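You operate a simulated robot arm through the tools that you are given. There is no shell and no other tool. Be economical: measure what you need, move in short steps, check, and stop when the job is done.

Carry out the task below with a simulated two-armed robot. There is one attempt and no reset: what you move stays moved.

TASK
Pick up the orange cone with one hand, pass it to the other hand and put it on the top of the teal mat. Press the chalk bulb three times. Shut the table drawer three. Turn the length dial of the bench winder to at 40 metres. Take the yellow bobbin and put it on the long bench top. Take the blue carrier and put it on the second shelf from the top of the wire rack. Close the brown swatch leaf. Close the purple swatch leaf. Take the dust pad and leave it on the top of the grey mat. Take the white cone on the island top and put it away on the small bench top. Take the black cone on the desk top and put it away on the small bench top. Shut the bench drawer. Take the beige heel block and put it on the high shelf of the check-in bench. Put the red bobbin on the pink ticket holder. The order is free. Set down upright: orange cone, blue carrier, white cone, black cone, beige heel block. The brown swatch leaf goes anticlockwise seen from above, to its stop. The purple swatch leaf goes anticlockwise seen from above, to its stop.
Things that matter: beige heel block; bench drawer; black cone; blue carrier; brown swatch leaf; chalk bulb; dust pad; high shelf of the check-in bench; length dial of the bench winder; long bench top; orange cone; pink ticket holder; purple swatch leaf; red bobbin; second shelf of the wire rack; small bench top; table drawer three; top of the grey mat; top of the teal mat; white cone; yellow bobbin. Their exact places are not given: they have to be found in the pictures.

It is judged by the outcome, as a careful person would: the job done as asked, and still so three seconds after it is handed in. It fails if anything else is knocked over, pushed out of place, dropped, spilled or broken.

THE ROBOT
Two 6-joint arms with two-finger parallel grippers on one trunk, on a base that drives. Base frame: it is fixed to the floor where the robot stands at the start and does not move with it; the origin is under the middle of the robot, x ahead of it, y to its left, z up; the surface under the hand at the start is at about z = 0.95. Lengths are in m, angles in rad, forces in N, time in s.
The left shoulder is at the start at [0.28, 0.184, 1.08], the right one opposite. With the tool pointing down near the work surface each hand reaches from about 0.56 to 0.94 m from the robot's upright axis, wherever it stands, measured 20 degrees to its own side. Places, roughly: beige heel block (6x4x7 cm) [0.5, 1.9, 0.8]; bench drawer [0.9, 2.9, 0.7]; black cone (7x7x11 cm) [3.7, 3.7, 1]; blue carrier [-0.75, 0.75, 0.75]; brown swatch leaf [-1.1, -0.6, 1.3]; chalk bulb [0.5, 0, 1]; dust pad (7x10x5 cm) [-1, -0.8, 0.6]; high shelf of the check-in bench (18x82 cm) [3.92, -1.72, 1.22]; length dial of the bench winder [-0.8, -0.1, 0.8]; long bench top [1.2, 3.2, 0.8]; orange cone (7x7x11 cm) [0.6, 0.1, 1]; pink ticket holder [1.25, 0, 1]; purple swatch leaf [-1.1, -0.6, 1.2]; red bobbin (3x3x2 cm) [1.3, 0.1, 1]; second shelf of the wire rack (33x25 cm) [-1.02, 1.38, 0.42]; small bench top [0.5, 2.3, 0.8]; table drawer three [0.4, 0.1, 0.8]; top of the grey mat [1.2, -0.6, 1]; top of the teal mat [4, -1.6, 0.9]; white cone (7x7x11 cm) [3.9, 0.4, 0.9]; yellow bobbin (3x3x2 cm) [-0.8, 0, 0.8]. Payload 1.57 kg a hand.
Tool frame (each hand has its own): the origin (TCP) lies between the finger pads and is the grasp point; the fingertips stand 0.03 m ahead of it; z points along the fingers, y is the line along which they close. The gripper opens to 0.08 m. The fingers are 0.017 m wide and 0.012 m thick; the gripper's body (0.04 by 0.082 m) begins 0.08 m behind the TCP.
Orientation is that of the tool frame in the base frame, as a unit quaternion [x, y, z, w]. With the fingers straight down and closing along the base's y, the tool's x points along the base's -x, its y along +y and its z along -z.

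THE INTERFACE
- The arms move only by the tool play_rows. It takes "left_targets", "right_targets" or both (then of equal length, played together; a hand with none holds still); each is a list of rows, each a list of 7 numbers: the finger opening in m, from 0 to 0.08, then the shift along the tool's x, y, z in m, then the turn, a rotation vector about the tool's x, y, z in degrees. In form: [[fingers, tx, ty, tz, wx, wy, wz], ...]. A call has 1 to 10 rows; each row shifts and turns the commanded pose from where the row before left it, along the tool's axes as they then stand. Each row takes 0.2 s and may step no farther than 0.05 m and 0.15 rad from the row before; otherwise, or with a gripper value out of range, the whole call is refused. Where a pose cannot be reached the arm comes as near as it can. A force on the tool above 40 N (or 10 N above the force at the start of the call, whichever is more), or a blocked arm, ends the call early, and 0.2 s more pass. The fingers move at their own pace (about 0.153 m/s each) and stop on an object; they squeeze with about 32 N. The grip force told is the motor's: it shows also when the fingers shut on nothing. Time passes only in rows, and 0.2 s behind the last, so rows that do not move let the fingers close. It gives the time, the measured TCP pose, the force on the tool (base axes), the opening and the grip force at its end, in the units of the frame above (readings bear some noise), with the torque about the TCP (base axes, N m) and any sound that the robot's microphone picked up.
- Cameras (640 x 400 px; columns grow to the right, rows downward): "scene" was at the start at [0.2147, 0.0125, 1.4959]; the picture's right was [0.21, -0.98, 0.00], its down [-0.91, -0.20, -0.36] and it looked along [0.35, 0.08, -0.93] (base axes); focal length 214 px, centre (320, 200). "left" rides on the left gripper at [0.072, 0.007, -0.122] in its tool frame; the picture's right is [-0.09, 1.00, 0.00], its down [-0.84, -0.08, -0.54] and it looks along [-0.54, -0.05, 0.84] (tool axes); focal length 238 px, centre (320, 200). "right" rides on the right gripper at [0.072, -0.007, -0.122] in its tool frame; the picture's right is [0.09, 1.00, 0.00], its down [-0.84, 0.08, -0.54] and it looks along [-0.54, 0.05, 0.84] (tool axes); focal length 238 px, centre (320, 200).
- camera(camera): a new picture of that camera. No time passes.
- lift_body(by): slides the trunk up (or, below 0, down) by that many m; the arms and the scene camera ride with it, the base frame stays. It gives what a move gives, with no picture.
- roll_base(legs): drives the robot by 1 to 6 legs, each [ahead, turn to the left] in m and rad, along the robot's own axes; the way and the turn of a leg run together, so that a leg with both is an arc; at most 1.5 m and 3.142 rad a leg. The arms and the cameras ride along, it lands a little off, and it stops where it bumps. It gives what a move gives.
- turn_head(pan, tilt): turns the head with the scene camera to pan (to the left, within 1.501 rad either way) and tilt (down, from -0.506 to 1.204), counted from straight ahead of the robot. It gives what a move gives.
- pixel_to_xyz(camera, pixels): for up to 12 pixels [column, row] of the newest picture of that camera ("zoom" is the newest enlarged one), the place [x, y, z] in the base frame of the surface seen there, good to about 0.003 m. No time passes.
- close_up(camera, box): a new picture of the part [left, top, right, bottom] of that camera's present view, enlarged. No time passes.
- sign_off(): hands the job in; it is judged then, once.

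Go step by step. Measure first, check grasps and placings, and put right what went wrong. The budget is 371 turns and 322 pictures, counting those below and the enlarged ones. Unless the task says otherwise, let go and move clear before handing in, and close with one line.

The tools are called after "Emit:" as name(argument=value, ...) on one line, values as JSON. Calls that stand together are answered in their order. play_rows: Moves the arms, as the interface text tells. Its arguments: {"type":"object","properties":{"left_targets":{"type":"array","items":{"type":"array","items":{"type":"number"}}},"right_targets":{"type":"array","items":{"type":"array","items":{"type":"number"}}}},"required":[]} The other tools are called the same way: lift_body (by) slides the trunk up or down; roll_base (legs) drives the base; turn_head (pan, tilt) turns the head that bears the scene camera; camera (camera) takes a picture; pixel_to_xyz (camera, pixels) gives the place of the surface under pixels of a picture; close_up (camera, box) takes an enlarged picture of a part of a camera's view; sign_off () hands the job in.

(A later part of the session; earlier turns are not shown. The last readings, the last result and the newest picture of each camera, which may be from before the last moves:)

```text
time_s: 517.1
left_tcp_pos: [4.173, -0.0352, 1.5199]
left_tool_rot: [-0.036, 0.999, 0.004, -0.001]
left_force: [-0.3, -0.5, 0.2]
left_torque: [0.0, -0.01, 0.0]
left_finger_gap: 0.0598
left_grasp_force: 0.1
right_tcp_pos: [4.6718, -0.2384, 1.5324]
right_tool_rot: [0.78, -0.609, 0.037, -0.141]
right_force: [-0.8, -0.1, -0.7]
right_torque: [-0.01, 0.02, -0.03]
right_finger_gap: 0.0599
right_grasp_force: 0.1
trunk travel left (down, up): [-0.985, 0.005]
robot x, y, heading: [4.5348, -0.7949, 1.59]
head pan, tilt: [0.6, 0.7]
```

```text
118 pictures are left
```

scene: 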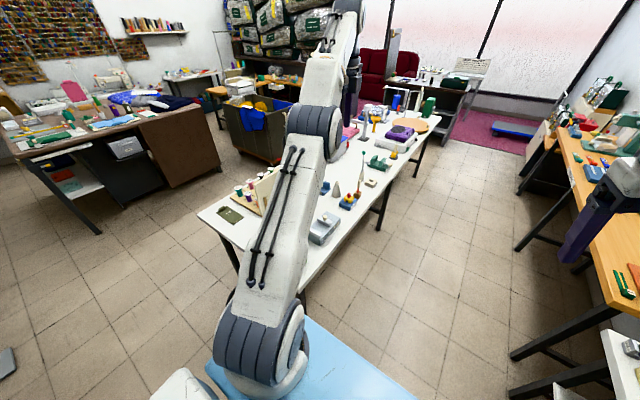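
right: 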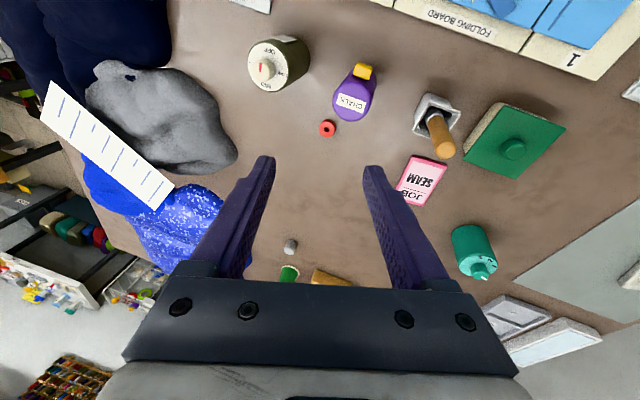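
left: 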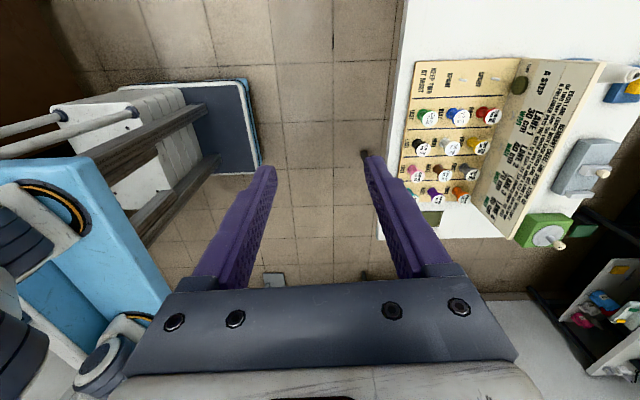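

Clear aisle. Driving north and turning to face the island with the right hand toward the white cone.

Emit:
roll_base(legs=[[0.95, 0], [0, 1.55], [-0.1, 0]])

Emit:
turn_head(pan=-0.1, tilt=0.8)

Emit:
camera(camera="scene")

Emit:
close_up(camera="scene", box=[240, 130, 440, 280])

```text
time_s: 526.6
left_tcp_pos: [3.8445, -0.1891, 1.5202]
left_tool_rot: [0.732, -0.682, -0.002, 0.003]
left_force: [0.4, -0.8, 0.1]
left_torque: [0.01, 0.01, 0.0]
left_finger_gap: 0.0599
left_grasp_force: 0.1
right_tcp_pos: [4.0492, 0.3102, 1.5346]
right_tool_rot: [0.982, 0.121, -0.075, -0.126]
right_force: [0.4, 0.4, -0.6]
right_torque: [-0.03, -0.02, -0.02]
right_finger_gap: 0.0601
right_grasp_force: 0.0
trunk travel left (down, up): [-0.985, 0.005]
robot x, y, heading: [4.6072, 0.1677, -3.119]
head pan, tilt: [0.6, 0.7]
```

```text
time_s: 527.7
left_tcp_pos: [3.8447, -0.189, 1.5195]
left_tool_rot: [0.731, -0.682, -0.002, 0.004]
left_force: [0.0, 0.6, -0.9]
left_torque: [0.02, 0.02, -0.02]
left_finger_gap: 0.0601
left_grasp_force: 0.1
right_tcp_pos: [4.0486, 0.3106, 1.5324]
right_tool_rot: [0.982, 0.121, -0.074, -0.126]
right_force: [-0.2, 0.9, 0.2]
right_torque: [-0.01, 0.01, 0.0]
right_finger_gap: 0.06
right_grasp_force: 0.1
trunk travel left (down, up): [-0.985, 0.005]
robot x, y, heading: [4.6081, 0.167, -3.119]
head pan, tilt: [-0.099, 0.799]
```

```text
117 pictures are left
```

scene: 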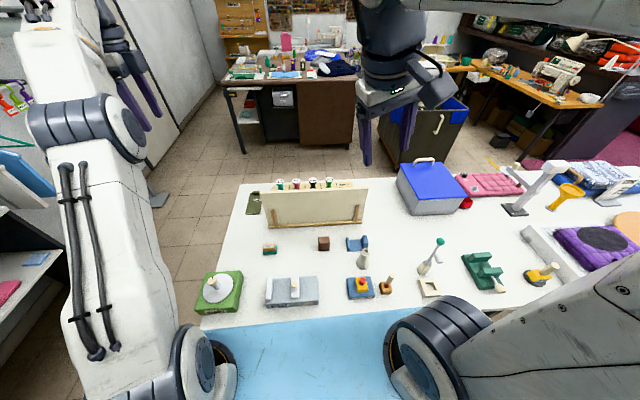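

```text
2.67 times, centred on (340, 205) of scene
```

zoom: 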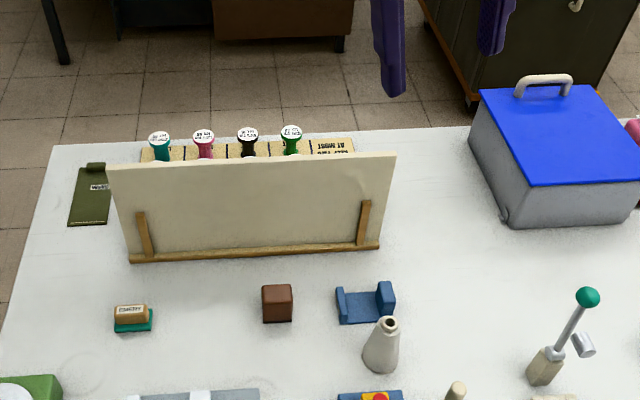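

Emit:
pixel_to_xyz(camera="zoom", pixels=[[388, 325], [383, 350], [364, 365], [400, 365], [381, 372], [365, 318], [345, 300], [388, 300], [370, 393], [457, 390], [340, 320], [385, 290]])

Emit:
camera(camera="right")

```text
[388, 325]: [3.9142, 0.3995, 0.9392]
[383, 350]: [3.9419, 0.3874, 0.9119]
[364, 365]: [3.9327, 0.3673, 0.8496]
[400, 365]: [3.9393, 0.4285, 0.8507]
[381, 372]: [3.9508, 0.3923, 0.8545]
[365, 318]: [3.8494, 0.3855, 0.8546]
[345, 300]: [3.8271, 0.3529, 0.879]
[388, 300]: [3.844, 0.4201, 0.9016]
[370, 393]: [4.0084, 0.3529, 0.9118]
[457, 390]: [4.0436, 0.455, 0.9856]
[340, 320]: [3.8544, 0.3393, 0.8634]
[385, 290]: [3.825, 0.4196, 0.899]
```

```text
115 pictures are left
```

right: 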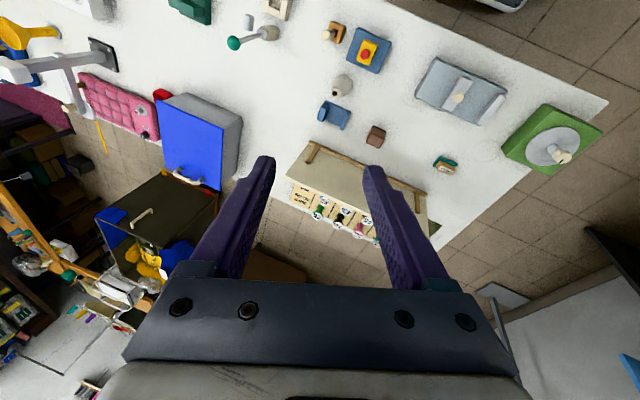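

The white cone is centred near (3.914,0.398) between a blue cradle and a board; I'll grip across y. First level the right hand and lower the trunk.

Emit:
play_rows(right_targets=[[0.075, 0, 0, 0, -7.7, 3.35, 0], [0.075, 0, 0, 0, -7.7, 3.35, 0], [0.075, 0, 0, 0, 0, 0, 7.5], [0.075, 0, 0, 0, 0, 0, 7.0]])

Emit:
lift_body(by=-0.2)

Emit:
camera(camera="right")

```text
time_s: 528.7
left_tcp_pos: [3.8455, -0.1886, 1.5197]
left_tool_rot: [0.731, -0.682, -0.001, 0.003]
left_force: [-0.6, 0.5, 0.1]
left_torque: [0.03, 0.01, 0.03]
left_finger_gap: 0.0601
left_grasp_force: 0.0
right_tcp_pos: [4.0502, 0.3089, 1.5337]
right_tool_rot: [0.99, -0.004, -0.077, -0.12]
right_force: [0.6, -0.3, 0.5]
right_torque: [0.0, -0.04, -0.01]
right_finger_gap: 0.075
right_grasp_force: 0.1
right hand out of reach, approached as far as the arm can: row 1, 2
trunk travel left (down, up): [-0.985, 0.005]
robot x, y, heading: [4.6094, 0.1653, -3.119]
head pan, tilt: [-0.099, 0.799]
```

```text
time_s: 530.9
left_tcp_pos: [3.8447, -0.1894, 1.3213]
left_tool_rot: [0.731, -0.682, -0.002, 0.003]
left_force: [-0.1, -0.2, 0.1]
left_torque: [0.02, 0.01, 0.03]
left_finger_gap: 0.0601
left_grasp_force: 0.2
right_tcp_pos: [4.0488, 0.3111, 1.3331]
right_tool_rot: [0.99, -0.003, -0.077, -0.121]
right_force: [0.1, -0.3, 0.2]
right_torque: [-0.01, -0.03, 0.01]
right_finger_gap: 0.0753
right_grasp_force: 0.1
trunk travel left (down, up): [-0.785, 0.205]
robot x, y, heading: [4.6057, 0.1666, -3.116]
head pan, tilt: [-0.099, 0.799]
```

```text
114 pictures are left
```

right: 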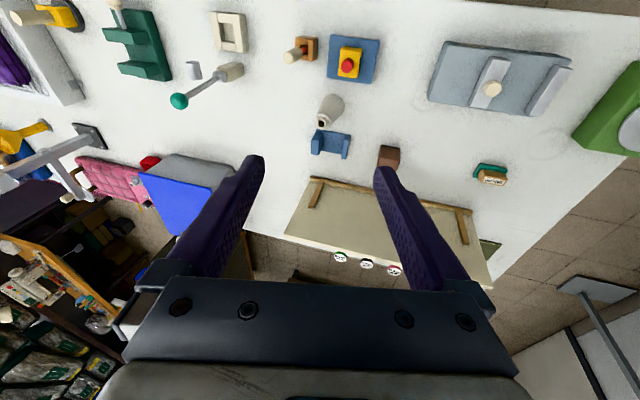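

Emit:
play_rows(right_targets=[[0.075, -0.03, -0.0153, 0.03, 0, 0, 0], [0.075, -0.03, -0.0153, 0.03, 0, 0, 0], [0.075, -0.03, -0.0153, 0.03, 0, 0, 0], [0.075, -0.03, -0.0153, 0.03, 0, 0, 0], [0.075, 0, 0, 0, -6.95, 4.45, 0], [0.075, 0, 0, 0, -6.95, 4.45, 0]])

Emit:
camera(camera="right")

```text
time_s: 532.3
left_tcp_pos: [3.8441, -0.1894, 1.3207]
left_tool_rot: [0.731, -0.682, -0.001, 0.003]
left_force: [0.1, -1.3, -0.1]
left_torque: [0.02, 0.01, -0.01]
left_finger_gap: 0.0599
left_grasp_force: 0.1
right_tcp_pos: [3.9124, 0.3935, 1.2483]
right_tool_rot: [0.989, -0.004, -0.078, -0.126]
right_force: [0.5, -0.1, 0.1]
right_torque: [-0.04, 0.01, -0.01]
right_finger_gap: 0.0751
right_grasp_force: 0.1
right hand out of reach, approached as far as the arm can: row 5, 6
trunk travel left (down, up): [-0.785, 0.205]
robot x, y, heading: [4.6084, 0.169, -3.121]
head pan, tilt: [-0.099, 0.799]
```

```text
113 pictures are left
```

right: 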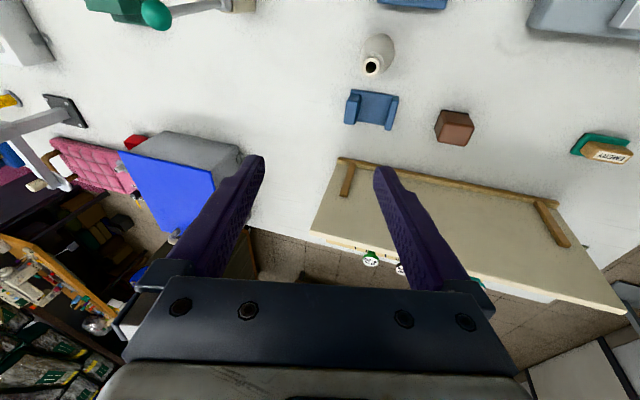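

The right wrist resists levelling. I'll test small single-axis rotations to find the limiting direction.

Emit:
play_rows(right_targets=[[0.075, 0, 0, 0, 0, 6, 0]])

Emit:
play_rows(right_targets=[[0.075, 0, 0, 0, -6, 0, 0]])

Emit:
play_rows(right_targets=[[0.075, 0.04, 0, -0.03, 0, 0, 0], [0.075, 0.0, 0.045, -0.02, 0, 0, 0], [0.075, 0.0, 0.045, 0, 0, 0, 0], [0.075, 0, 0, 0, -6, 0, 0]])

```text
time_s: 532.7
left_tcp_pos: [3.8446, -0.1894, 1.3202]
left_tool_rot: [0.731, -0.682, -0.002, 0.003]
left_force: [-0.9, -0.9, -0.3]
left_torque: [0.01, 0.04, -0.01]
left_finger_gap: 0.0598
left_grasp_force: 0.0
right_tcp_pos: [3.9135, 0.393, 1.2468]
right_tool_rot: [0.991, -0.009, -0.026, -0.133]
right_force: [0.0, -0.3, -0.1]
right_torque: [0.01, 0.01, -0.01]
right_finger_gap: 0.0747
right_grasp_force: 0.0
trunk travel left (down, up): [-0.785, 0.205]
robot x, y, heading: [4.608, 0.1683, -3.122]
head pan, tilt: [-0.099, 0.799]
```

```text
time_s: 533.1
left_tcp_pos: [3.8445, -0.1877, 1.3205]
left_tool_rot: [0.732, -0.682, -0.001, 0.004]
left_force: [-0.4, -0.7, -0.5]
left_torque: [0.03, 0.02, -0.05]
left_finger_gap: 0.0601
left_grasp_force: 0.1
right_tcp_pos: [3.9136, 0.3923, 1.2463]
right_tool_rot: [0.991, -0.01, -0.027, -0.134]
right_force: [1.0, -0.3, -0.1]
right_torque: [-0.01, 0.02, -0.03]
right_finger_gap: 0.075
right_grasp_force: 0.1
right hand out of reach, approached as far as the arm can: row 1
trunk travel left (down, up): [-0.785, 0.205]
robot x, y, heading: [4.6065, 0.1681, -3.124]
head pan, tilt: [-0.099, 0.799]
```

```text
time_s: 534.1
left_tcp_pos: [3.8446, -0.1887, 1.3202]
left_tool_rot: [0.731, -0.682, -0.002, 0.003]
left_force: [0.4, 0.5, -0.4]
left_torque: [0.05, -0.01, -0.02]
left_finger_gap: 0.0601
left_grasp_force: 0.1
right_tcp_pos: [3.9551, 0.2898, 1.2722]
right_tool_rot: [0.99, -0.01, -0.029, -0.137]
right_force: [-0.5, 0.0, -0.3]
right_torque: [-0.01, 0.0, 0.01]
right_finger_gap: 0.075
right_grasp_force: 0.0
right hand out of reach, approached as far as the arm can: row 4
trunk travel left (down, up): [-0.785, 0.205]
robot x, y, heading: [4.6073, 0.1677, -3.124]
head pan, tilt: [-0.099, 0.799]
```

Rolling left is joint-limited, likely a wrapped wrist from the hand-over. I'll unwind by retracing: pitch up to near-horizontal, yaw left, then come down again.

Emit:
play_rows(right_targets=[[0.06, 0, 0, 0, 0, -8, 0], [0.06, 0, 0, 0, 0, -8, 0], [0.06, 0, 0, 0, 0, -8, 0], [0.06, 0, 0, 0, 0, -8, 0], [0.06, 0, 0, 0, 0, -8, 0], [0.06, 0, 0, 0, 0, -8, 0]])

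Emit:
play_rows(right_targets=[[0.06, 0, 0, 0, -5.5, 0, -5.5], [0.06, 0, 0, 0, -5.5, 0, -5.5], [0.06, 0, 0, 0, -5.5, 0, -5.5], [0.06, 0, 0, 0, -5.5, 0, -5.5], [0.06, 0, 0, 0, -5.5, 0, -5.5], [0.06, 0, 0, 0, -5.5, 0, -5.5]])

```text
time_s: 535.5
left_tcp_pos: [3.8443, -0.1888, 1.3198]
left_tool_rot: [0.732, -0.682, -0.002, 0.003]
left_force: [-0.1, -0.3, 0.1]
left_torque: [-0.03, -0.03, -0.04]
left_finger_gap: 0.0598
left_grasp_force: 0.0
right_tcp_pos: [3.9528, 0.2929, 1.2702]
right_tool_rot: [0.893, 0.047, -0.428, -0.129]
right_force: [0.3, 0.8, 0.3]
right_torque: [0.01, 0.0, 0.05]
right_finger_gap: 0.06
right_grasp_force: 0.0
trunk travel left (down, up): [-0.785, 0.205]
robot x, y, heading: [4.6038, 0.1692, -3.124]
head pan, tilt: [-0.099, 0.799]
```

```text
time_s: 536.9
left_tcp_pos: [3.8445, -0.1889, 1.32]
left_tool_rot: [0.731, -0.682, -0.001, 0.004]
left_force: [-0.2, -0.1, 0.9]
left_torque: [0.01, -0.01, -0.03]
left_finger_gap: 0.0602
left_grasp_force: 0.1
right_tcp_pos: [4.0413, 0.1264, 1.2673]
right_tool_rot: [0.843, 0.412, -0.346, 0.01]
right_force: [0.3, -0.1, 0.7]
right_torque: [0.03, 0.0, -0.03]
right_finger_gap: 0.06
right_grasp_force: 0.0
right hand out of reach, approached as far as the arm can: row 2, 3, 4, 5, 6
trunk travel left (down, up): [-0.785, 0.205]
robot x, y, heading: [4.6022, 0.1689, -3.12]
head pan, tilt: [-0.099, 0.799]
```

Emit:
play_rows(right_targets=[[0.06, 0.017, -0.038, 0, 0, 0, 0], [0.06, 0.017, -0.038, 0, 0, 0, 0], [0.06, 0.017, -0.038, 0, 0, 0, 0], [0.06, 0.017, -0.038, 0, 0, 0, 0], [0.06, 0.017, -0.038, 0, 0, 0, 0]])

Emit:
play_rows(right_targets=[[0.06, 0, 0, 0, -3.34, 7.38, 0], [0.06, 0, 0, 0, -3.34, 7.38, 0], [0.06, 0, 0, 0, -3.34, 7.38, 0], [0.06, 0, 0, 0, -3.34, 7.38, 0], [0.06, 0, 0, 0, -3.34, 7.38, 0]])

```text
time_s: 538.1
left_tcp_pos: [3.8448, -0.189, 1.3203]
left_tool_rot: [0.731, -0.682, -0.002, 0.003]
left_force: [0.7, -1.0, -0.6]
left_torque: [-0.03, -0.03, 0.04]
left_finger_gap: 0.06
left_grasp_force: 0.1
right_tcp_pos: [4.0385, 0.1412, 1.2383]
right_tool_rot: [0.844, 0.411, -0.345, 0.01]
right_force: [-0.4, -0.3, -0.1]
right_torque: [0.0, -0.03, 0.04]
right_finger_gap: 0.0599
right_grasp_force: 0.0
right hand out of reach, approached as far as the arm can: row 1, 2, 3, 4, 5
trunk travel left (down, up): [-0.785, 0.205]
robot x, y, heading: [4.6091, 0.1676, -3.119]
head pan, tilt: [-0.099, 0.799]
```

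```text
time_s: 539.3
left_tcp_pos: [3.844, -0.1881, 1.3199]
left_tool_rot: [0.731, -0.682, -0.002, 0.003]
left_force: [1.0, 0.1, 0.7]
left_torque: [0.03, 0.01, 0.01]
left_finger_gap: 0.0598
left_grasp_force: 0.1
right_tcp_pos: [4.0725, 0.1142, 1.1805]
right_tool_rot: [0.889, 0.441, -0.084, -0.089]
right_force: [0.4, 0.0, -0.6]
right_torque: [-0.01, -0.02, 0.0]
right_finger_gap: 0.0598
right_grasp_force: 0.0
right hand out of reach, approached as far as the arm can: row 1, 2, 3, 4, 5
trunk travel left (down, up): [-0.785, 0.205]
robot x, y, heading: [4.6082, 0.1693, -3.119]
head pan, tilt: [-0.099, 0.799]
```

Emit:
play_rows(right_targets=[[0.06, 0.0125, -0.04, -0.012, 0, 0, 0], [0.06, 0.0125, -0.04, -0.012, 0, 0, 0], [0.06, 0.0125, -0.04, -0.012, 0, 0, 0], [0.06, 0.0125, -0.04, -0.012, 0, 0, 0], [0.06, 0.0125, -0.04, -0.012, 0, 0, 0], [0.06, 0.0125, -0.04, -0.012, 0, 0, 0]])

Emit:
camera(camera="scene")

```text
time_s: 540.7
left_tcp_pos: [3.8446, -0.1887, 1.3198]
left_tool_rot: [0.731, -0.682, -0.001, 0.004]
left_force: [0.5, 0.3, -0.3]
left_torque: [0.0, 0.02, 0.0]
left_finger_gap: 0.0604
left_grasp_force: 0.1
right_tcp_pos: [4.1161, 0.1599, 1.2315]
right_tool_rot: [0.888, 0.44, -0.089, -0.097]
right_force: [0.4, 0.0, -0.3]
right_torque: [0.01, 0.02, 0.01]
right_finger_gap: 0.0597
right_grasp_force: 0.0
right hand out of reach, approached as far as the arm can: row 1, 2, 3, 4, 5, 6
trunk travel left (down, up): [-0.785, 0.205]
robot x, y, heading: [4.6084, 0.1675, -3.118]
head pan, tilt: [-0.099, 0.799]
```

```text
112 pictures are left
```

scene: 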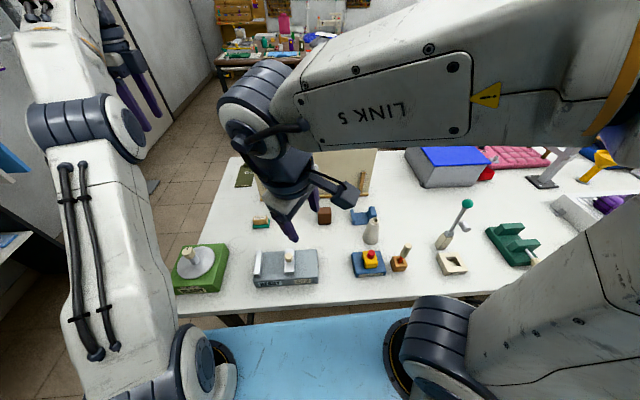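

Emit:
play_rows(right_targets=[[0.06, 0, 0, 0, 0, 0, 7.5], [0.06, 0, 0, 0, 0, 0, 7.5], [0.06, 0, 0, 0, 0, 0, 7.5], [0.06, 0, 0, 0, 0, 0, 7.5], [0.06, 0, 0, 0, 0, 0, 7.5], [0.06, 0, 0, 0, 0, 0, 7.5]])

Emit:
play_rows(right_targets=[[0.06, -0.03, -0.03, 0, 0, 0, 0], [0.06, -0.03, -0.03, 0, 0, 0, 0], [0.06, -0.03, -0.03, 0, 0, 0, 0], [0.06, -0.03, -0.03, 0, 0, 0, 0], [0.06, -0.03, -0.03, 0, 0, 0, 0]])

```text
time_s: 542.1
left_tcp_pos: [3.8438, -0.1885, 1.3204]
left_tool_rot: [0.731, -0.682, -0.001, 0.003]
left_force: [-0.5, -1.0, 0.7]
left_torque: [0.02, 0.0, -0.04]
left_finger_gap: 0.0598
left_grasp_force: 0.0
right_tcp_pos: [4.119, 0.1558, 1.2158]
right_tool_rot: [0.99, 0.065, -0.117, -0.053]
right_force: [0.0, -0.3, -0.1]
right_torque: [0.02, 0.01, 0.01]
right_finger_gap: 0.0601
right_grasp_force: 0.2
right hand out of reach, approached as far as the arm can: row 1, 2, 3, 4
trunk travel left (down, up): [-0.785, 0.205]
robot x, y, heading: [4.6068, 0.1669, -3.12]
head pan, tilt: [-0.099, 0.799]
```

```text
time_s: 543.3
left_tcp_pos: [3.8459, -0.189, 1.3192]
left_tool_rot: [0.731, -0.682, -0.002, 0.004]
left_force: [0.2, -0.7, -0.9]
left_torque: [0.01, 0.0, 0.01]
left_finger_gap: 0.0599
left_grasp_force: 0.1
right_tcp_pos: [3.9709, 0.2548, 1.2355]
right_tool_rot: [0.986, 0.064, -0.131, -0.082]
right_force: [0.0, 0.1, 0.0]
right_torque: [-0.03, 0.0, -0.01]
right_finger_gap: 0.0601
right_grasp_force: 0.0
right hand out of reach, approached as far as the arm can: row 1, 2, 3, 4, 5
trunk travel left (down, up): [-0.785, 0.205]
robot x, y, heading: [4.6045, 0.1702, -3.117]
head pan, tilt: [-0.099, 0.799]
```

The right wrist stays limited, so I'll use the left hand (which is fine) for both cones in turn. Repositioning so the left hand faces the white cone, and rotating it to grip across y.

Emit:
play_rows(left_targets=[[0.075, 0, -0.03, 0, 0, 0, -8], [0.075, 0, -0.03, 0, 0, 0, -8], [0.075, 0, 0, 0, 0, 0, -8], [0.075, 0, 0, 0, 0, 0, -8], [0.075, 0, 0, 0, 0, 0, -8], [0.075, 0, 0, 0, 0, 0, -8], [0.075, 0, 0, 0, 0, 0, -8], [0.075, 0, 0, 0, 0, 0, -8], [0.075, 0, 0, 0, 0, 0, -8], [0.075, 0, 0, 0, 0, 0, -8]], right_targets=[[0.06, 0, 0, -0.02, 0, 0, 0], [0.06, 0, 0, -0.02, 0, 0, 0], [0.06, 0, 0, -0.02, 0, 0, 0], [0.06, 0, 0, -0.02, 0, 0, 0], [0.06, 0, 0, -0.02, 0, 0, 0], [0.06, 0, 0, 0, 0, 0, 0], [0.06, 0, 0, 0, 0, 0, 0], [0.06, 0, 0, 0, 0, 0, 0], [0.06, 0, 0, 0, 0, 0, 0], [0.06, 0, 0, 0, 0, 0, 0]])

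Emit:
roll_base(legs=[[0, -1.571], [0.47, 0], [0, 1.571]])

Emit:
camera(camera="left")

Emit:
camera(camera="scene")

```text
time_s: 545.5
left_tcp_pos: [3.9042, -0.1769, 1.3198]
left_tool_rot: [0.999, -0.051, -0.003, 0.002]
left_force: [-0.3, -0.3, -0.1]
left_torque: [-0.03, 0.0, -0.01]
left_finger_gap: 0.075
left_grasp_force: 0.0
right_tcp_pos: [4.0068, 0.2212, 1.3148]
right_tool_rot: [0.986, 0.064, -0.132, -0.084]
right_force: [-0.3, 0.0, 0.1]
right_torque: [0.02, -0.02, 0.0]
right_finger_gap: 0.0596
right_grasp_force: 0.0
right hand out of reach, approached as far as the arm can: row 1, 2, 3, 4, 5
trunk travel left (down, up): [-0.785, 0.205]
robot x, y, heading: [4.6063, 0.1704, -3.123]
head pan, tilt: [-0.099, 0.799]
```

```text
time_s: 556.0
left_tcp_pos: [3.8917, 0.3639, 1.3193]
left_tool_rot: [0.995, -0.095, -0.004, 0.001]
left_force: [-0.3, 0.1, -1.0]
left_torque: [-0.03, -0.01, 0.01]
left_finger_gap: 0.075
left_grasp_force: 0.0
right_tcp_pos: [4.0314, 0.7529, 1.3149]
right_tool_rot: [0.987, 0.021, -0.129, -0.09]
right_force: [-0.3, -0.3, 0.6]
right_torque: [-0.03, -0.02, 0.0]
right_finger_gap: 0.06
right_grasp_force: 0.1
trunk travel left (down, up): [-0.785, 0.205]
robot x, y, heading: [4.6267, 0.6488, 3.071]
head pan, tilt: [-0.099, 0.799]
```

```text
111 pictures are left
```

left: 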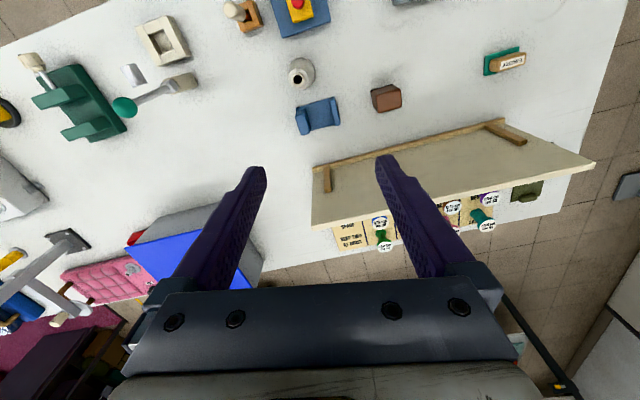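

```text
110 pictures are left
```

scene: 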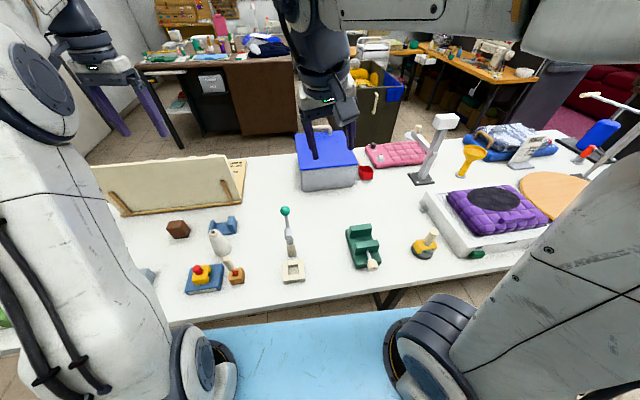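

Emit:
pixel_to_xyz(camera="left", pixels=[[297, 80], [301, 62], [288, 72], [314, 74], [305, 88], [318, 115], [297, 10]])

Emit:
close_up(camera="left", box=[250, 30, 350, 150])

```text
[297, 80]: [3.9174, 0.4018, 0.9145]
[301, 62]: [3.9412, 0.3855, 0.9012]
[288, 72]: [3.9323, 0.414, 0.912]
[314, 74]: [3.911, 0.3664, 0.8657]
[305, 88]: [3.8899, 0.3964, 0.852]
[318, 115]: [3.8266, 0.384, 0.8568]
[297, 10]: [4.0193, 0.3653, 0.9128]
```

```text
3.33 times, centred on (300, 90) of left
```

zoom: 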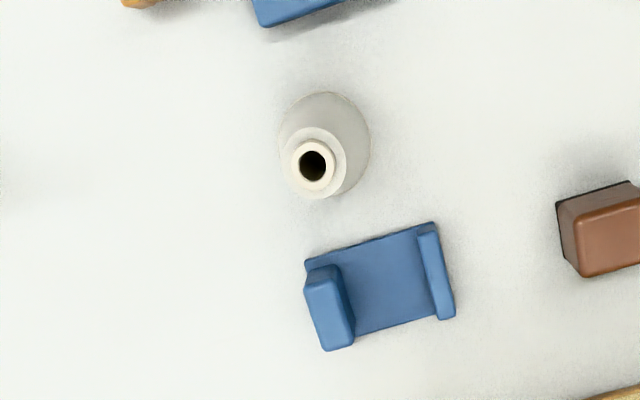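

Emit:
play_rows(left_targets=[[0.075, 0.0174, -0.037, 0.02, 0, 0, 0], [0.075, 0, 0, 0.045, 0, 0, 0], [0.075, 0, 0, 0.045, 0, 0, 0], [0.075, 0, 0, 0.045, 0, 0, 0], [0.075, 0, 0, 0.045, 0, 0, 0], [0.075, 0, 0, 0.045, 0, 0, 0], [0.075, 0, 0, 0.045, 0, 0, 0]])

Emit:
camera(camera="left")

Emit:
pixel_to_xyz(camera="left", pixels=[[320, 120], [300, 120], [340, 120], [320, 140], [320, 100], [310, 130], [330, 130]])

```text
time_s: 557.6
left_tcp_pos: [3.9126, 0.3957, 1.0261]
left_tool_rot: [0.995, -0.096, -0.004, 0.002]
left_force: [0.5, -0.3, 0.8]
left_torque: [0.02, 0.01, -0.01]
left_finger_gap: 0.075
left_grasp_force: 0.1
right_tcp_pos: [4.0302, 0.7538, 1.3149]
right_tool_rot: [0.987, 0.02, -0.128, -0.09]
right_force: [-0.3, -0.8, 0.4]
right_torque: [0.01, -0.03, 0.01]
right_finger_gap: 0.0601
right_grasp_force: 0.0
trunk travel left (down, up): [-0.785, 0.205]
robot x, y, heading: [4.6213, 0.6452, 3.074]
head pan, tilt: [-0.099, 0.799]
```

```text
108 pictures are left
```

left: 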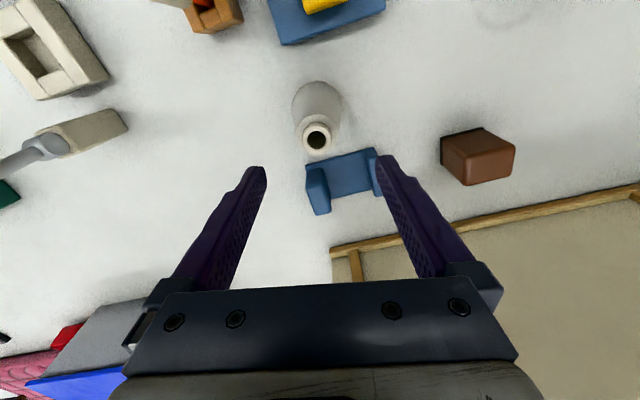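

```text
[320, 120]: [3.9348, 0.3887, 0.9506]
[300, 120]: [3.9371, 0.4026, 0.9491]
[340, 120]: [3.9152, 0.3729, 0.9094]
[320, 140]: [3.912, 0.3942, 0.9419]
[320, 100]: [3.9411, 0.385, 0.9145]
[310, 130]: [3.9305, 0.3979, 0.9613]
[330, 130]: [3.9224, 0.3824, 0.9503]
```

Cone axis ≈(3.921,0.394). Adjust 8 mm, descend and grip.

Emit:
play_rows(left_targets=[[0.075, 0.0086, 0, 0.03, 0, 0, 0], [0.075, 0, 0, 0.035, 0, 0, 0], [0.075, 0, 0, 0.026, 0, 0, 0], [0.02, 0, 0, 0, 0, 0, 0], [0.02, 0, 0, 0, 0, 0, 0], [0.02, 0, 0, 0, 0, 0, 0]])

Emit:
camera(camera="left")

```text
time_s: 559.0
left_tcp_pos: [3.9251, 0.394, 0.936]
left_tool_rot: [0.995, -0.096, -0.004, 0.001]
left_force: [-0.5, 0.0, -0.1]
left_torque: [0.0, -0.01, -0.01]
left_finger_gap: 0.0461
left_grasp_force: 31.9
right_tcp_pos: [4.0303, 0.7532, 1.3147]
right_tool_rot: [0.987, 0.019, -0.128, -0.091]
right_force: [-0.5, -0.7, 0.2]
right_torque: [-0.01, -0.02, 0.0]
right_finger_gap: 0.06
right_grasp_force: 0.0
trunk travel left (down, up): [-0.785, 0.205]
robot x, y, heading: [4.6253, 0.6473, 3.078]
head pan, tilt: [-0.099, 0.799]
```

```text
107 pictures are left
```

left: 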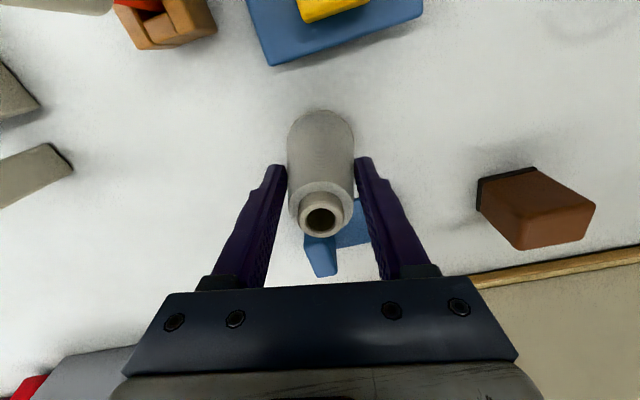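

Gripped (gap 0.046). Lifting it out.

Emit:
play_rows(left_targets=[[0.02, 0, 0, -0.02, 0, 0, 0], [0.02, 0, 0, -0.04, 0, 0, 0], [0.02, 0, 0, -0.045, 0, 0, 0], [0.02, 0, 0, -0.045, 0, 0, 0], [0.02, 0, 0, -0.045, 0, 0, 0], [0.02, 0, 0, -0.045, 0, 0, 0], [0.02, 0, 0, -0.045, 0, 0, 0], [0.02, 0, 0, -0.045, 0, 0, 0], [0.02, 0, 0, -0.045, 0, 0, 0]])

Emit:
turn_head(pan=-1.2, tilt=0.4)

Emit:
camera(camera="scene")

```text
time_s: 561.0
left_tcp_pos: [3.9248, 0.3935, 1.3142]
left_tool_rot: [0.995, -0.096, -0.003, 0.0]
left_force: [0.1, 0.7, -1.4]
left_torque: [0.02, 0.0, 0.0]
left_finger_gap: 0.0461
left_grasp_force: 32.0
right_tcp_pos: [4.031, 0.7532, 1.3158]
right_tool_rot: [0.987, 0.021, -0.128, -0.089]
right_force: [0.5, 0.5, -0.1]
right_torque: [0.01, -0.02, 0.01]
right_finger_gap: 0.0602
right_grasp_force: 0.1
trunk travel left (down, up): [-0.785, 0.205]
robot x, y, heading: [4.6202, 0.6467, 3.071]
head pan, tilt: [-0.099, 0.799]
```

```text
time_s: 562.4
left_tcp_pos: [3.9249, 0.3937, 1.3125]
left_tool_rot: [0.995, -0.097, -0.004, 0.001]
left_force: [-0.4, 0.3, -2.2]
left_torque: [-0.03, -0.02, -0.03]
left_finger_gap: 0.046
left_grasp_force: 32.1
right_tcp_pos: [4.0306, 0.7536, 1.3151]
right_tool_rot: [0.987, 0.02, -0.128, -0.091]
right_force: [-0.3, -0.4, 0.0]
right_torque: [-0.02, 0.01, 0.02]
right_finger_gap: 0.06
right_grasp_force: 0.1
trunk travel left (down, up): [-0.785, 0.205]
robot x, y, heading: [4.6257, 0.6457, 3.076]
head pan, tilt: [-1.201, 0.4]
```

```text
106 pictures are left
```

scene: 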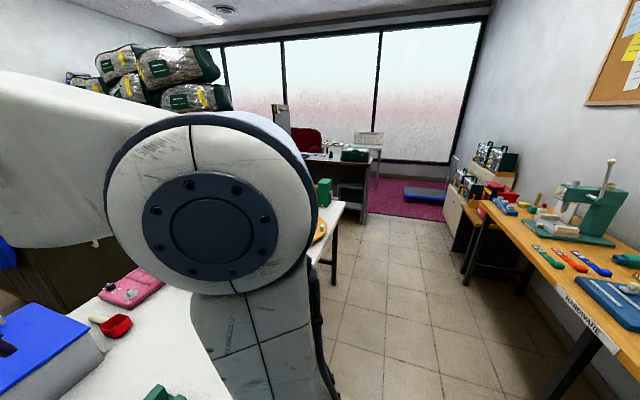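

The white cone is held. I'll drive north up the east aisle and look at the desk with the black cone.

Emit:
roll_base(legs=[[0, -1.505], [1.45, 0]])

Emit:
turn_head(pan=0.5, tilt=0.45)

Emit:
camera(camera="scene")

```text
time_s: 573.3
left_tcp_pos: [4.3429, 2.8054, 1.3144]
left_tool_rot: [-0.653, 0.757, 0.003, 0.001]
left_force: [-0.4, 0.4, -2.1]
left_torque: [-0.02, 0.0, 0.01]
left_finger_gap: 0.0456
left_grasp_force: 32.4
right_tcp_pos: [4.7063, 2.716, 1.3149]
right_tool_rot: [0.728, -0.667, -0.032, -0.154]
right_force: [0.3, -0.2, 0.2]
right_torque: [-0.02, -0.01, -0.02]
right_finger_gap: 0.0601
right_grasp_force: 0.1
trunk travel left (down, up): [-0.785, 0.205]
robot x, y, heading: [4.6274, 2.1189, 1.553]
head pan, tilt: [-1.201, 0.4]
```

```text
time_s: 575.0
left_tcp_pos: [4.3423, 2.8051, 1.3142]
left_tool_rot: [-0.653, 0.757, 0.003, 0.002]
left_force: [1.0, 0.3, -1.4]
left_torque: [0.0, 0.04, 0.0]
left_finger_gap: 0.0455
left_grasp_force: 32.0
right_tcp_pos: [4.7073, 2.7161, 1.3149]
right_tool_rot: [0.729, -0.667, -0.031, -0.153]
right_force: [0.0, 0.7, 0.0]
right_torque: [-0.01, -0.02, -0.01]
right_finger_gap: 0.0598
right_grasp_force: 0.1
trunk travel left (down, up): [-0.785, 0.205]
robot x, y, heading: [4.6304, 2.1166, 1.55]
head pan, tilt: [0.499, 0.45]
```

```text
105 pictures are left
```

scene: 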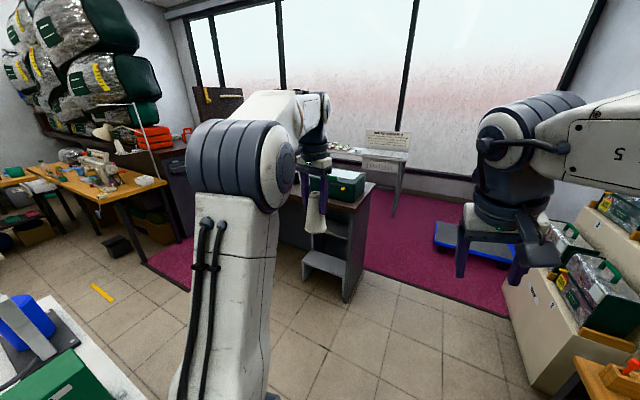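

Emit:
camera(camera="left")

Emit:
pixel_to_xyz(camera="scene", pixels=[[345, 200], [375, 185], [345, 300], [300, 265], [385, 155], [410, 160], [250, 100], [330, 185], [150, 235], [120, 200]])

```text
104 pictures are left
```

left: 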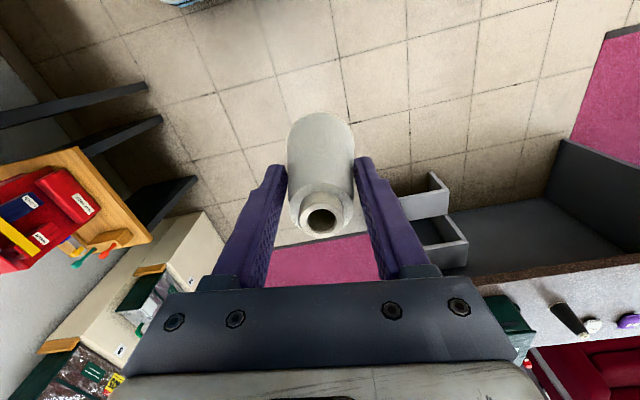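

```text
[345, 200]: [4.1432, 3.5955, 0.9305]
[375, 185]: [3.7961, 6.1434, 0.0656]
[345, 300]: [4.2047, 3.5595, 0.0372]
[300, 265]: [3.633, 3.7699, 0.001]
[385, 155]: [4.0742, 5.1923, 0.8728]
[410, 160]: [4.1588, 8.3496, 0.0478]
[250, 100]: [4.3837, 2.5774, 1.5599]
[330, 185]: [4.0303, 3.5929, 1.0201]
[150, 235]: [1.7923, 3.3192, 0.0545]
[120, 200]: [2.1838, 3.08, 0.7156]
```

Emit:
pixel_to_xyz(camera="left", pixels=[[560, 310], [575, 325], [583, 330], [592, 325], [628, 322], [500, 300], [560, 285], [470, 240], [560, 150]])

Emit:
close_up(camera="left", box=[440, 240, 640, 365])

```text
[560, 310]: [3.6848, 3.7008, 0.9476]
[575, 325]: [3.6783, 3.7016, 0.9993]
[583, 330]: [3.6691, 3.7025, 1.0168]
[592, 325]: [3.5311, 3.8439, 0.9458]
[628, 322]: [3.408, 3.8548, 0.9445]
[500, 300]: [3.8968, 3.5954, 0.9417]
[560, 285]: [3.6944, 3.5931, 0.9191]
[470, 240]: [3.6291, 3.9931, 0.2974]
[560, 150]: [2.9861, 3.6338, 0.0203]
```

```text
3.20 times, centred on (540, 302) of left
```

zoom: 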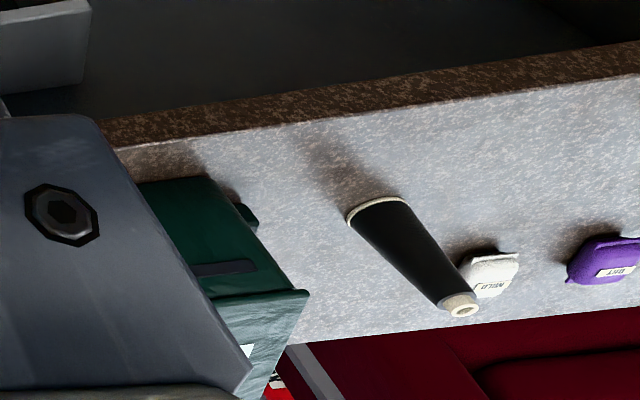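

The black cone is at ≈(3.68,3.71) on the desk (top 0.945). First I'll drive west to the benches with the white cone, inspect the small bench from the east side and the open bench drawer.

Emit:
roll_base(legs=[[0.45, 0], [0, 1.6], [1.4, 0], [0, 0.17], [1.1, 0]])

Emit:
turn_head(pan=-0.1, tilt=0.5)

Emit:
camera(camera="scene")

```text
time_s: 583.6
left_tcp_pos: [3.7731, 2.2436, 1.3118]
left_tool_rot: [0.999, -0.043, -0.002, 0.001]
left_force: [0.2, -0.2, -1.7]
left_torque: [0.0, -0.07, -0.03]
left_finger_gap: 0.0454
left_grasp_force: 31.7
right_tcp_pos: [3.8392, 2.6121, 1.3144]
right_tool_rot: [0.985, 0.075, -0.133, -0.082]
right_force: [-1.0, -0.3, 0.3]
right_torque: [0.0, -0.02, -0.01]
right_finger_gap: 0.0598
right_grasp_force: 0.0
trunk travel left (down, up): [-0.785, 0.205]
robot x, y, heading: [4.4408, 2.5723, -3.099]
head pan, tilt: [0.499, 0.45]
stopped in leg 3: the robot was blocked; the commanded pose is now the measured one
```

```text
time_s: 584.6
left_tcp_pos: [3.7739, 2.2435, 1.3129]
left_tool_rot: [0.999, -0.041, -0.002, 0.001]
left_force: [0.2, 0.5, -1.7]
left_torque: [0.01, -0.01, 0.02]
left_finger_gap: 0.0454
left_grasp_force: 32.4
right_tcp_pos: [3.8395, 2.6121, 1.3144]
right_tool_rot: [0.985, 0.074, -0.134, -0.083]
right_force: [0.3, 0.8, -0.3]
right_torque: [0.0, -0.01, 0.01]
right_finger_gap: 0.0602
right_grasp_force: 0.0
trunk travel left (down, up): [-0.785, 0.205]
robot x, y, heading: [4.4419, 2.57, -3.1]
head pan, tilt: [-0.099, 0.499]
```

```text
102 pictures are left
```

scene: 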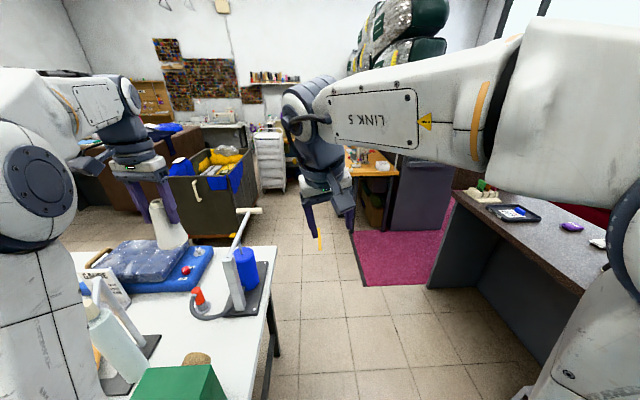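

I bumped the island's corner; its items look undisturbed. Measuring the corner to route around.

Emit:
pixel_to_xyz(camera="scene", pixels=[[275, 250], [272, 300], [225, 385], [430, 285], [455, 195], [540, 360], [360, 270], [300, 180], [400, 200], [255, 165]])

Emit:
close_up(camera="scene", box=[60, 190, 300, 400])

```text
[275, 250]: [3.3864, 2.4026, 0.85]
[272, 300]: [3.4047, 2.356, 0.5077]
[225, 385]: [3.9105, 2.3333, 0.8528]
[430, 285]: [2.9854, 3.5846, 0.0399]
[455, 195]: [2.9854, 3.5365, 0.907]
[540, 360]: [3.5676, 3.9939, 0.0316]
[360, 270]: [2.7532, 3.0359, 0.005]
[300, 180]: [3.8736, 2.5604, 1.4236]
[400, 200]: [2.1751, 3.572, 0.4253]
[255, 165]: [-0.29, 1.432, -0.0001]
```

```text
1.90 times, centred on (180, 295) of scene
```

zoom: 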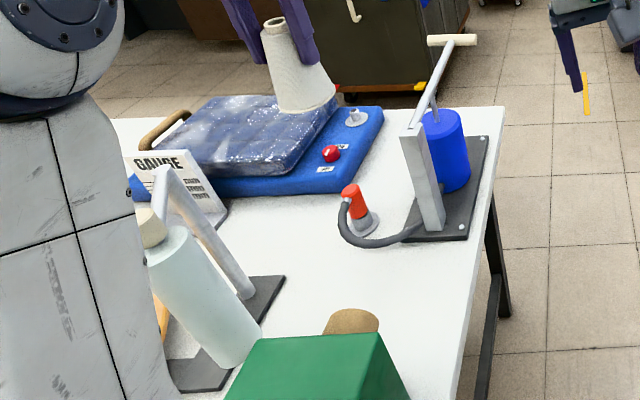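

I'll try once more to unwind the right wrist: raise the trunk for clearance, move the left hand aside, and retrace the hand-over pose with the right.

Emit:
lift_body(by=0.2)

Emit:
play_rows(left_targets=[[0.02, 0, 0.04, 0, 0, 0, 0], [0.02, 0, 0.04, 0, 0, 0, 0], [0.02, 0, 0.04, 0, 0, 0, 0], [0.02, 0, 0.04, 0, 0, 0, 0], [0.02, 0, 0.03, 0, 0, 0, 0]], right_targets=[[0.06, -0.015, 0.04, 0, 0, 0, 0], [0.06, -0.015, 0.04, 0, 0, 0, 0], [0.06, -0.015, 0.04, 0, 0, 0, 0], [0.06, -0.015, 0.04, 0, 0, 0, 0], [0.06, -0.015, 0.04, 0, 0, 0, 0]])

Emit:
play_rows(right_targets=[[0.06, 0, 0, 0, -4.36, -5.47, -3.07], [0.06, 0, 0, 0, -4.36, -5.47, -3.07], [0.06, 0, 0, 0, -4.36, -5.47, -3.07], [0.06, 0, 0, 0, -4.36, -5.47, -3.07], [0.06, 0, 0, 0, -4.36, -5.47, -3.07], [0.06, 0, 0, 0, -4.36, -5.47, -3.07], [0.06, 0, 0, 0, -4.36, -5.47, -3.07], [0.06, 0, 0, 0, -4.36, -5.47, -3.07], [0.06, 0, 0, 0, -4.36, -5.47, -3.07], [0.06, 0, 0, 0, -4.36, -5.47, -3.07]])

```text
time_s: 586.8
left_tcp_pos: [3.7738, 2.243, 1.5133]
left_tool_rot: [0.999, -0.042, -0.002, 0.0]
left_force: [-1.3, 0.0, -1.7]
left_torque: [-0.02, -0.01, -0.01]
left_finger_gap: 0.0455
left_grasp_force: 32.4
right_tcp_pos: [3.8393, 2.6117, 1.5146]
right_tool_rot: [0.985, 0.075, -0.134, -0.082]
right_force: [0.5, 0.0, -0.7]
right_torque: [0.0, 0.0, 0.0]
right_finger_gap: 0.0602
right_grasp_force: 0.0
trunk travel left (down, up): [-0.985, 0.005]
robot x, y, heading: [4.4412, 2.5708, -3.098]
head pan, tilt: [-0.099, 0.499]
```

```text
time_s: 588.0
left_tcp_pos: [3.7609, 2.0569, 1.5141]
left_tool_rot: [0.999, -0.042, -0.001, 0.001]
left_force: [0.6, 0.1, -1.5]
left_torque: [-0.02, -0.04, 0.01]
left_finger_gap: 0.0457
left_grasp_force: 31.8
left hand out of reach, approached as far as the arm can: row 5
right_tcp_pos: [3.795, 2.4038, 1.4958]
right_tool_rot: [0.985, 0.074, -0.133, -0.083]
right_force: [0.3, -0.1, 0.2]
right_torque: [-0.01, 0.02, 0.02]
right_finger_gap: 0.0599
right_grasp_force: 0.1
trunk travel left (down, up): [-0.985, 0.005]
robot x, y, heading: [4.4416, 2.5769, -3.096]
head pan, tilt: [-0.099, 0.499]
```

```text
time_s: 590.2
left_tcp_pos: [3.76, 2.0572, 1.5141]
left_tool_rot: [0.999, -0.042, -0.004, 0.001]
left_force: [0.5, -0.9, -1.4]
left_torque: [0.02, 0.01, -0.01]
left_finger_gap: 0.0457
left_grasp_force: 32.2
right_tcp_pos: [3.7968, 2.4024, 1.4952]
right_tool_rot: [0.725, 0.388, -0.494, 0.283]
right_force: [-0.6, -0.6, 1.4]
right_torque: [0.0, 0.02, 0.0]
right_finger_gap: 0.0601
right_grasp_force: 0.0
right hand out of reach, approached as far as the arm can: row 6, 7, 8
trunk travel left (down, up): [-0.985, 0.005]
robot x, y, heading: [4.4427, 2.5722, -3.096]
head pan, tilt: [-0.099, 0.499]
```

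Now at the hand-over-like pose. Retrace: pitch down 28°, then yaw back.

Emit:
play_rows(right_targets=[[0.06, 0, 0, 0, 0, 7, 0], [0.06, 0, 0, 0, 0, 7, 0], [0.06, 0, 0, 0, 0, 7, 0], [0.06, 0, 0, 0, 0, 7, 0]])

Emit:
play_rows(right_targets=[[0.06, 0, -0.02, 0, 4.98, 0, 5.6], [0.06, 0, -0.02, 0, 4.98, 0, 5.6], [0.06, 0, -0.02, 0, 4.98, 0, 5.6], [0.06, 0, -0.02, 0, 4.98, 0, 5.6], [0.06, 0, -0.02, 0, 4.98, 0, 5.6], [0.06, 0, -0.02, 0, 4.98, 0, 5.6], [0.06, 0, -0.02, 0, 4.98, 0, 5.6]])

```text
time_s: 591.2
left_tcp_pos: [3.7599, 2.0582, 1.5143]
left_tool_rot: [0.999, -0.042, -0.002, 0.0]
left_force: [-0.1, -0.2, -1.9]
left_torque: [-0.01, -0.03, 0.03]
left_finger_gap: 0.0457
left_grasp_force: 32.1
right_tcp_pos: [3.7957, 2.4016, 1.4952]
right_tool_rot: [0.824, 0.444, -0.303, 0.18]
right_force: [-0.2, -0.2, 0.1]
right_torque: [-0.02, 0.0, -0.04]
right_finger_gap: 0.0599
right_grasp_force: 0.1
trunk travel left (down, up): [-0.985, 0.005]
robot x, y, heading: [4.4425, 2.571, -3.104]
head pan, tilt: [-0.099, 0.499]
```

```text
time_s: 592.8
left_tcp_pos: [3.7595, 2.0575, 1.5133]
left_tool_rot: [0.999, -0.041, -0.003, 0.001]
left_force: [0.3, 0.0, -1.7]
left_torque: [0.0, -0.02, 0.02]
left_finger_gap: 0.0453
left_grasp_force: 32.0
right_tcp_pos: [3.7191, 2.5141, 1.4943]
right_tool_rot: [0.938, 0.035, -0.344, 0.019]
right_force: [-0.6, 0.1, -0.3]
right_torque: [0.03, -0.01, 0.01]
right_finger_gap: 0.0599
right_grasp_force: 0.1
trunk travel left (down, up): [-0.985, 0.005]
robot x, y, heading: [4.4433, 2.5711, -3.102]
head pan, tilt: [-0.099, 0.499]
```

No limits hit this time. Bring it to vertical.

Emit:
play_rows(right_targets=[[0.06, 0, -0.02, 0, 0, 8, 0], [0.06, 0, -0.02, 0, 0, 8, 0], [0.06, 0, -0.02, 0, 0, 8, 0], [0.06, 0, 0, 0, 0, 8, 0], [0.06, 0, 0, 0, 0, 8, 0]])

```text
time_s: 594.0
left_tcp_pos: [3.7595, 2.0584, 1.5128]
left_tool_rot: [0.999, -0.042, -0.003, 0.001]
left_force: [0.2, -0.6, -1.3]
left_torque: [0.02, -0.03, 0.01]
left_finger_gap: 0.0457
left_grasp_force: 32.1
right_tcp_pos: [3.7155, 2.5723, 1.4922]
right_tool_rot: [0.999, 0.042, -0.001, 0.005]
right_force: [-0.1, 0.0, -0.1]
right_torque: [0.03, -0.02, -0.02]
right_finger_gap: 0.06
right_grasp_force: 0.1
trunk travel left (down, up): [-0.985, 0.005]
robot x, y, heading: [4.4413, 2.5733, -3.105]
head pan, tilt: [-0.099, 0.499]
```

The right hand is level again. Now to the black cone: route around to face the desk from (3.45,2.95).

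Emit:
roll_base(legs=[[-0.08, 0], [0, -1.6], [0.42, 0], [0, 1.59], [1.07, 0], [0, -1.59]])

Emit:
turn_head(pan=-0.2, tilt=0.8)

Emit:
camera(camera="scene")

Emit:
camera(camera="right")

```text
time_s: 613.5
left_tcp_pos: [2.8325, 3.5363, 1.5136]
left_tool_rot: [0.719, -0.695, -0.005, 0.003]
left_force: [-2.4, 1.5, -1.5]
left_torque: [-0.18, -0.31, 0.08]
left_finger_gap: 0.0446
left_grasp_force: 32.2
right_tcp_pos: [3.3471, 3.6393, 1.4913]
right_tool_rot: [0.769, -0.639, -0.005, 0.004]
right_force: [-0.9, -0.5, -0.3]
right_torque: [0.0, 0.02, 0.0]
right_finger_gap: 0.0602
right_grasp_force: 0.0
trunk travel left (down, up): [-0.985, 0.005]
robot x, y, heading: [3.4208, 2.9163, 1.719]
head pan, tilt: [-0.099, 0.499]
stopped in leg 6: the force on the tool passed its limit at 69 N (the readings are from after the stop); the commanded pose is now the measured one
```

```text
time_s: 614.3
left_tcp_pos: [2.8331, 3.5338, 1.5136]
left_tool_rot: [0.719, -0.695, -0.004, 0.004]
left_force: [-4.6, 0.8, -2.7]
left_torque: [-0.11, -0.36, 0.05]
left_finger_gap: 0.0447
left_grasp_force: 31.7
right_tcp_pos: [3.3476, 3.64, 1.4919]
right_tool_rot: [0.769, -0.64, -0.006, 0.004]
right_force: [0.7, -0.1, 0.2]
right_torque: [0.01, 0.02, -0.01]
right_finger_gap: 0.0601
right_grasp_force: 0.1
trunk travel left (down, up): [-0.985, 0.005]
robot x, y, heading: [3.4201, 2.9132, 1.711]
head pan, tilt: [-0.201, 0.799]
```

```text
100 pictures are left
```

scene: 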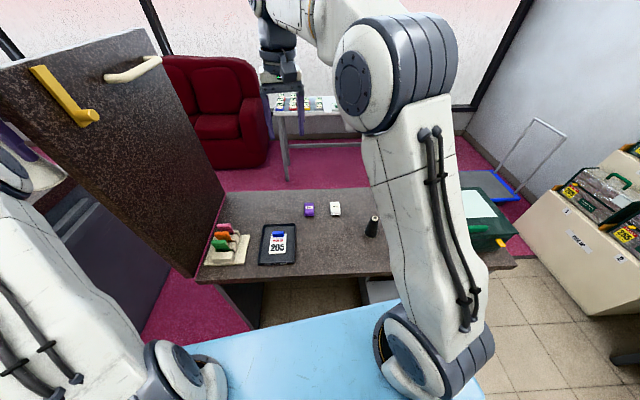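

```text
99 pictures are left
```

right: 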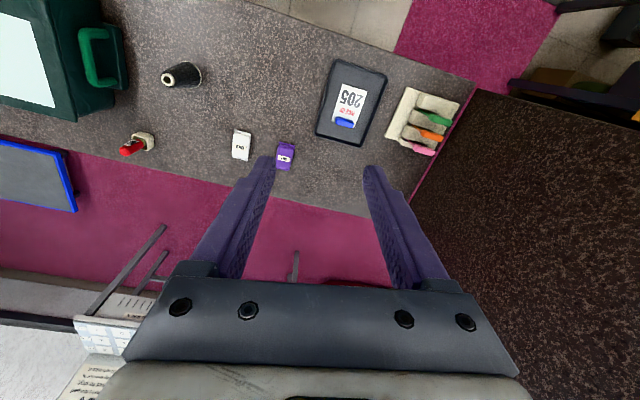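

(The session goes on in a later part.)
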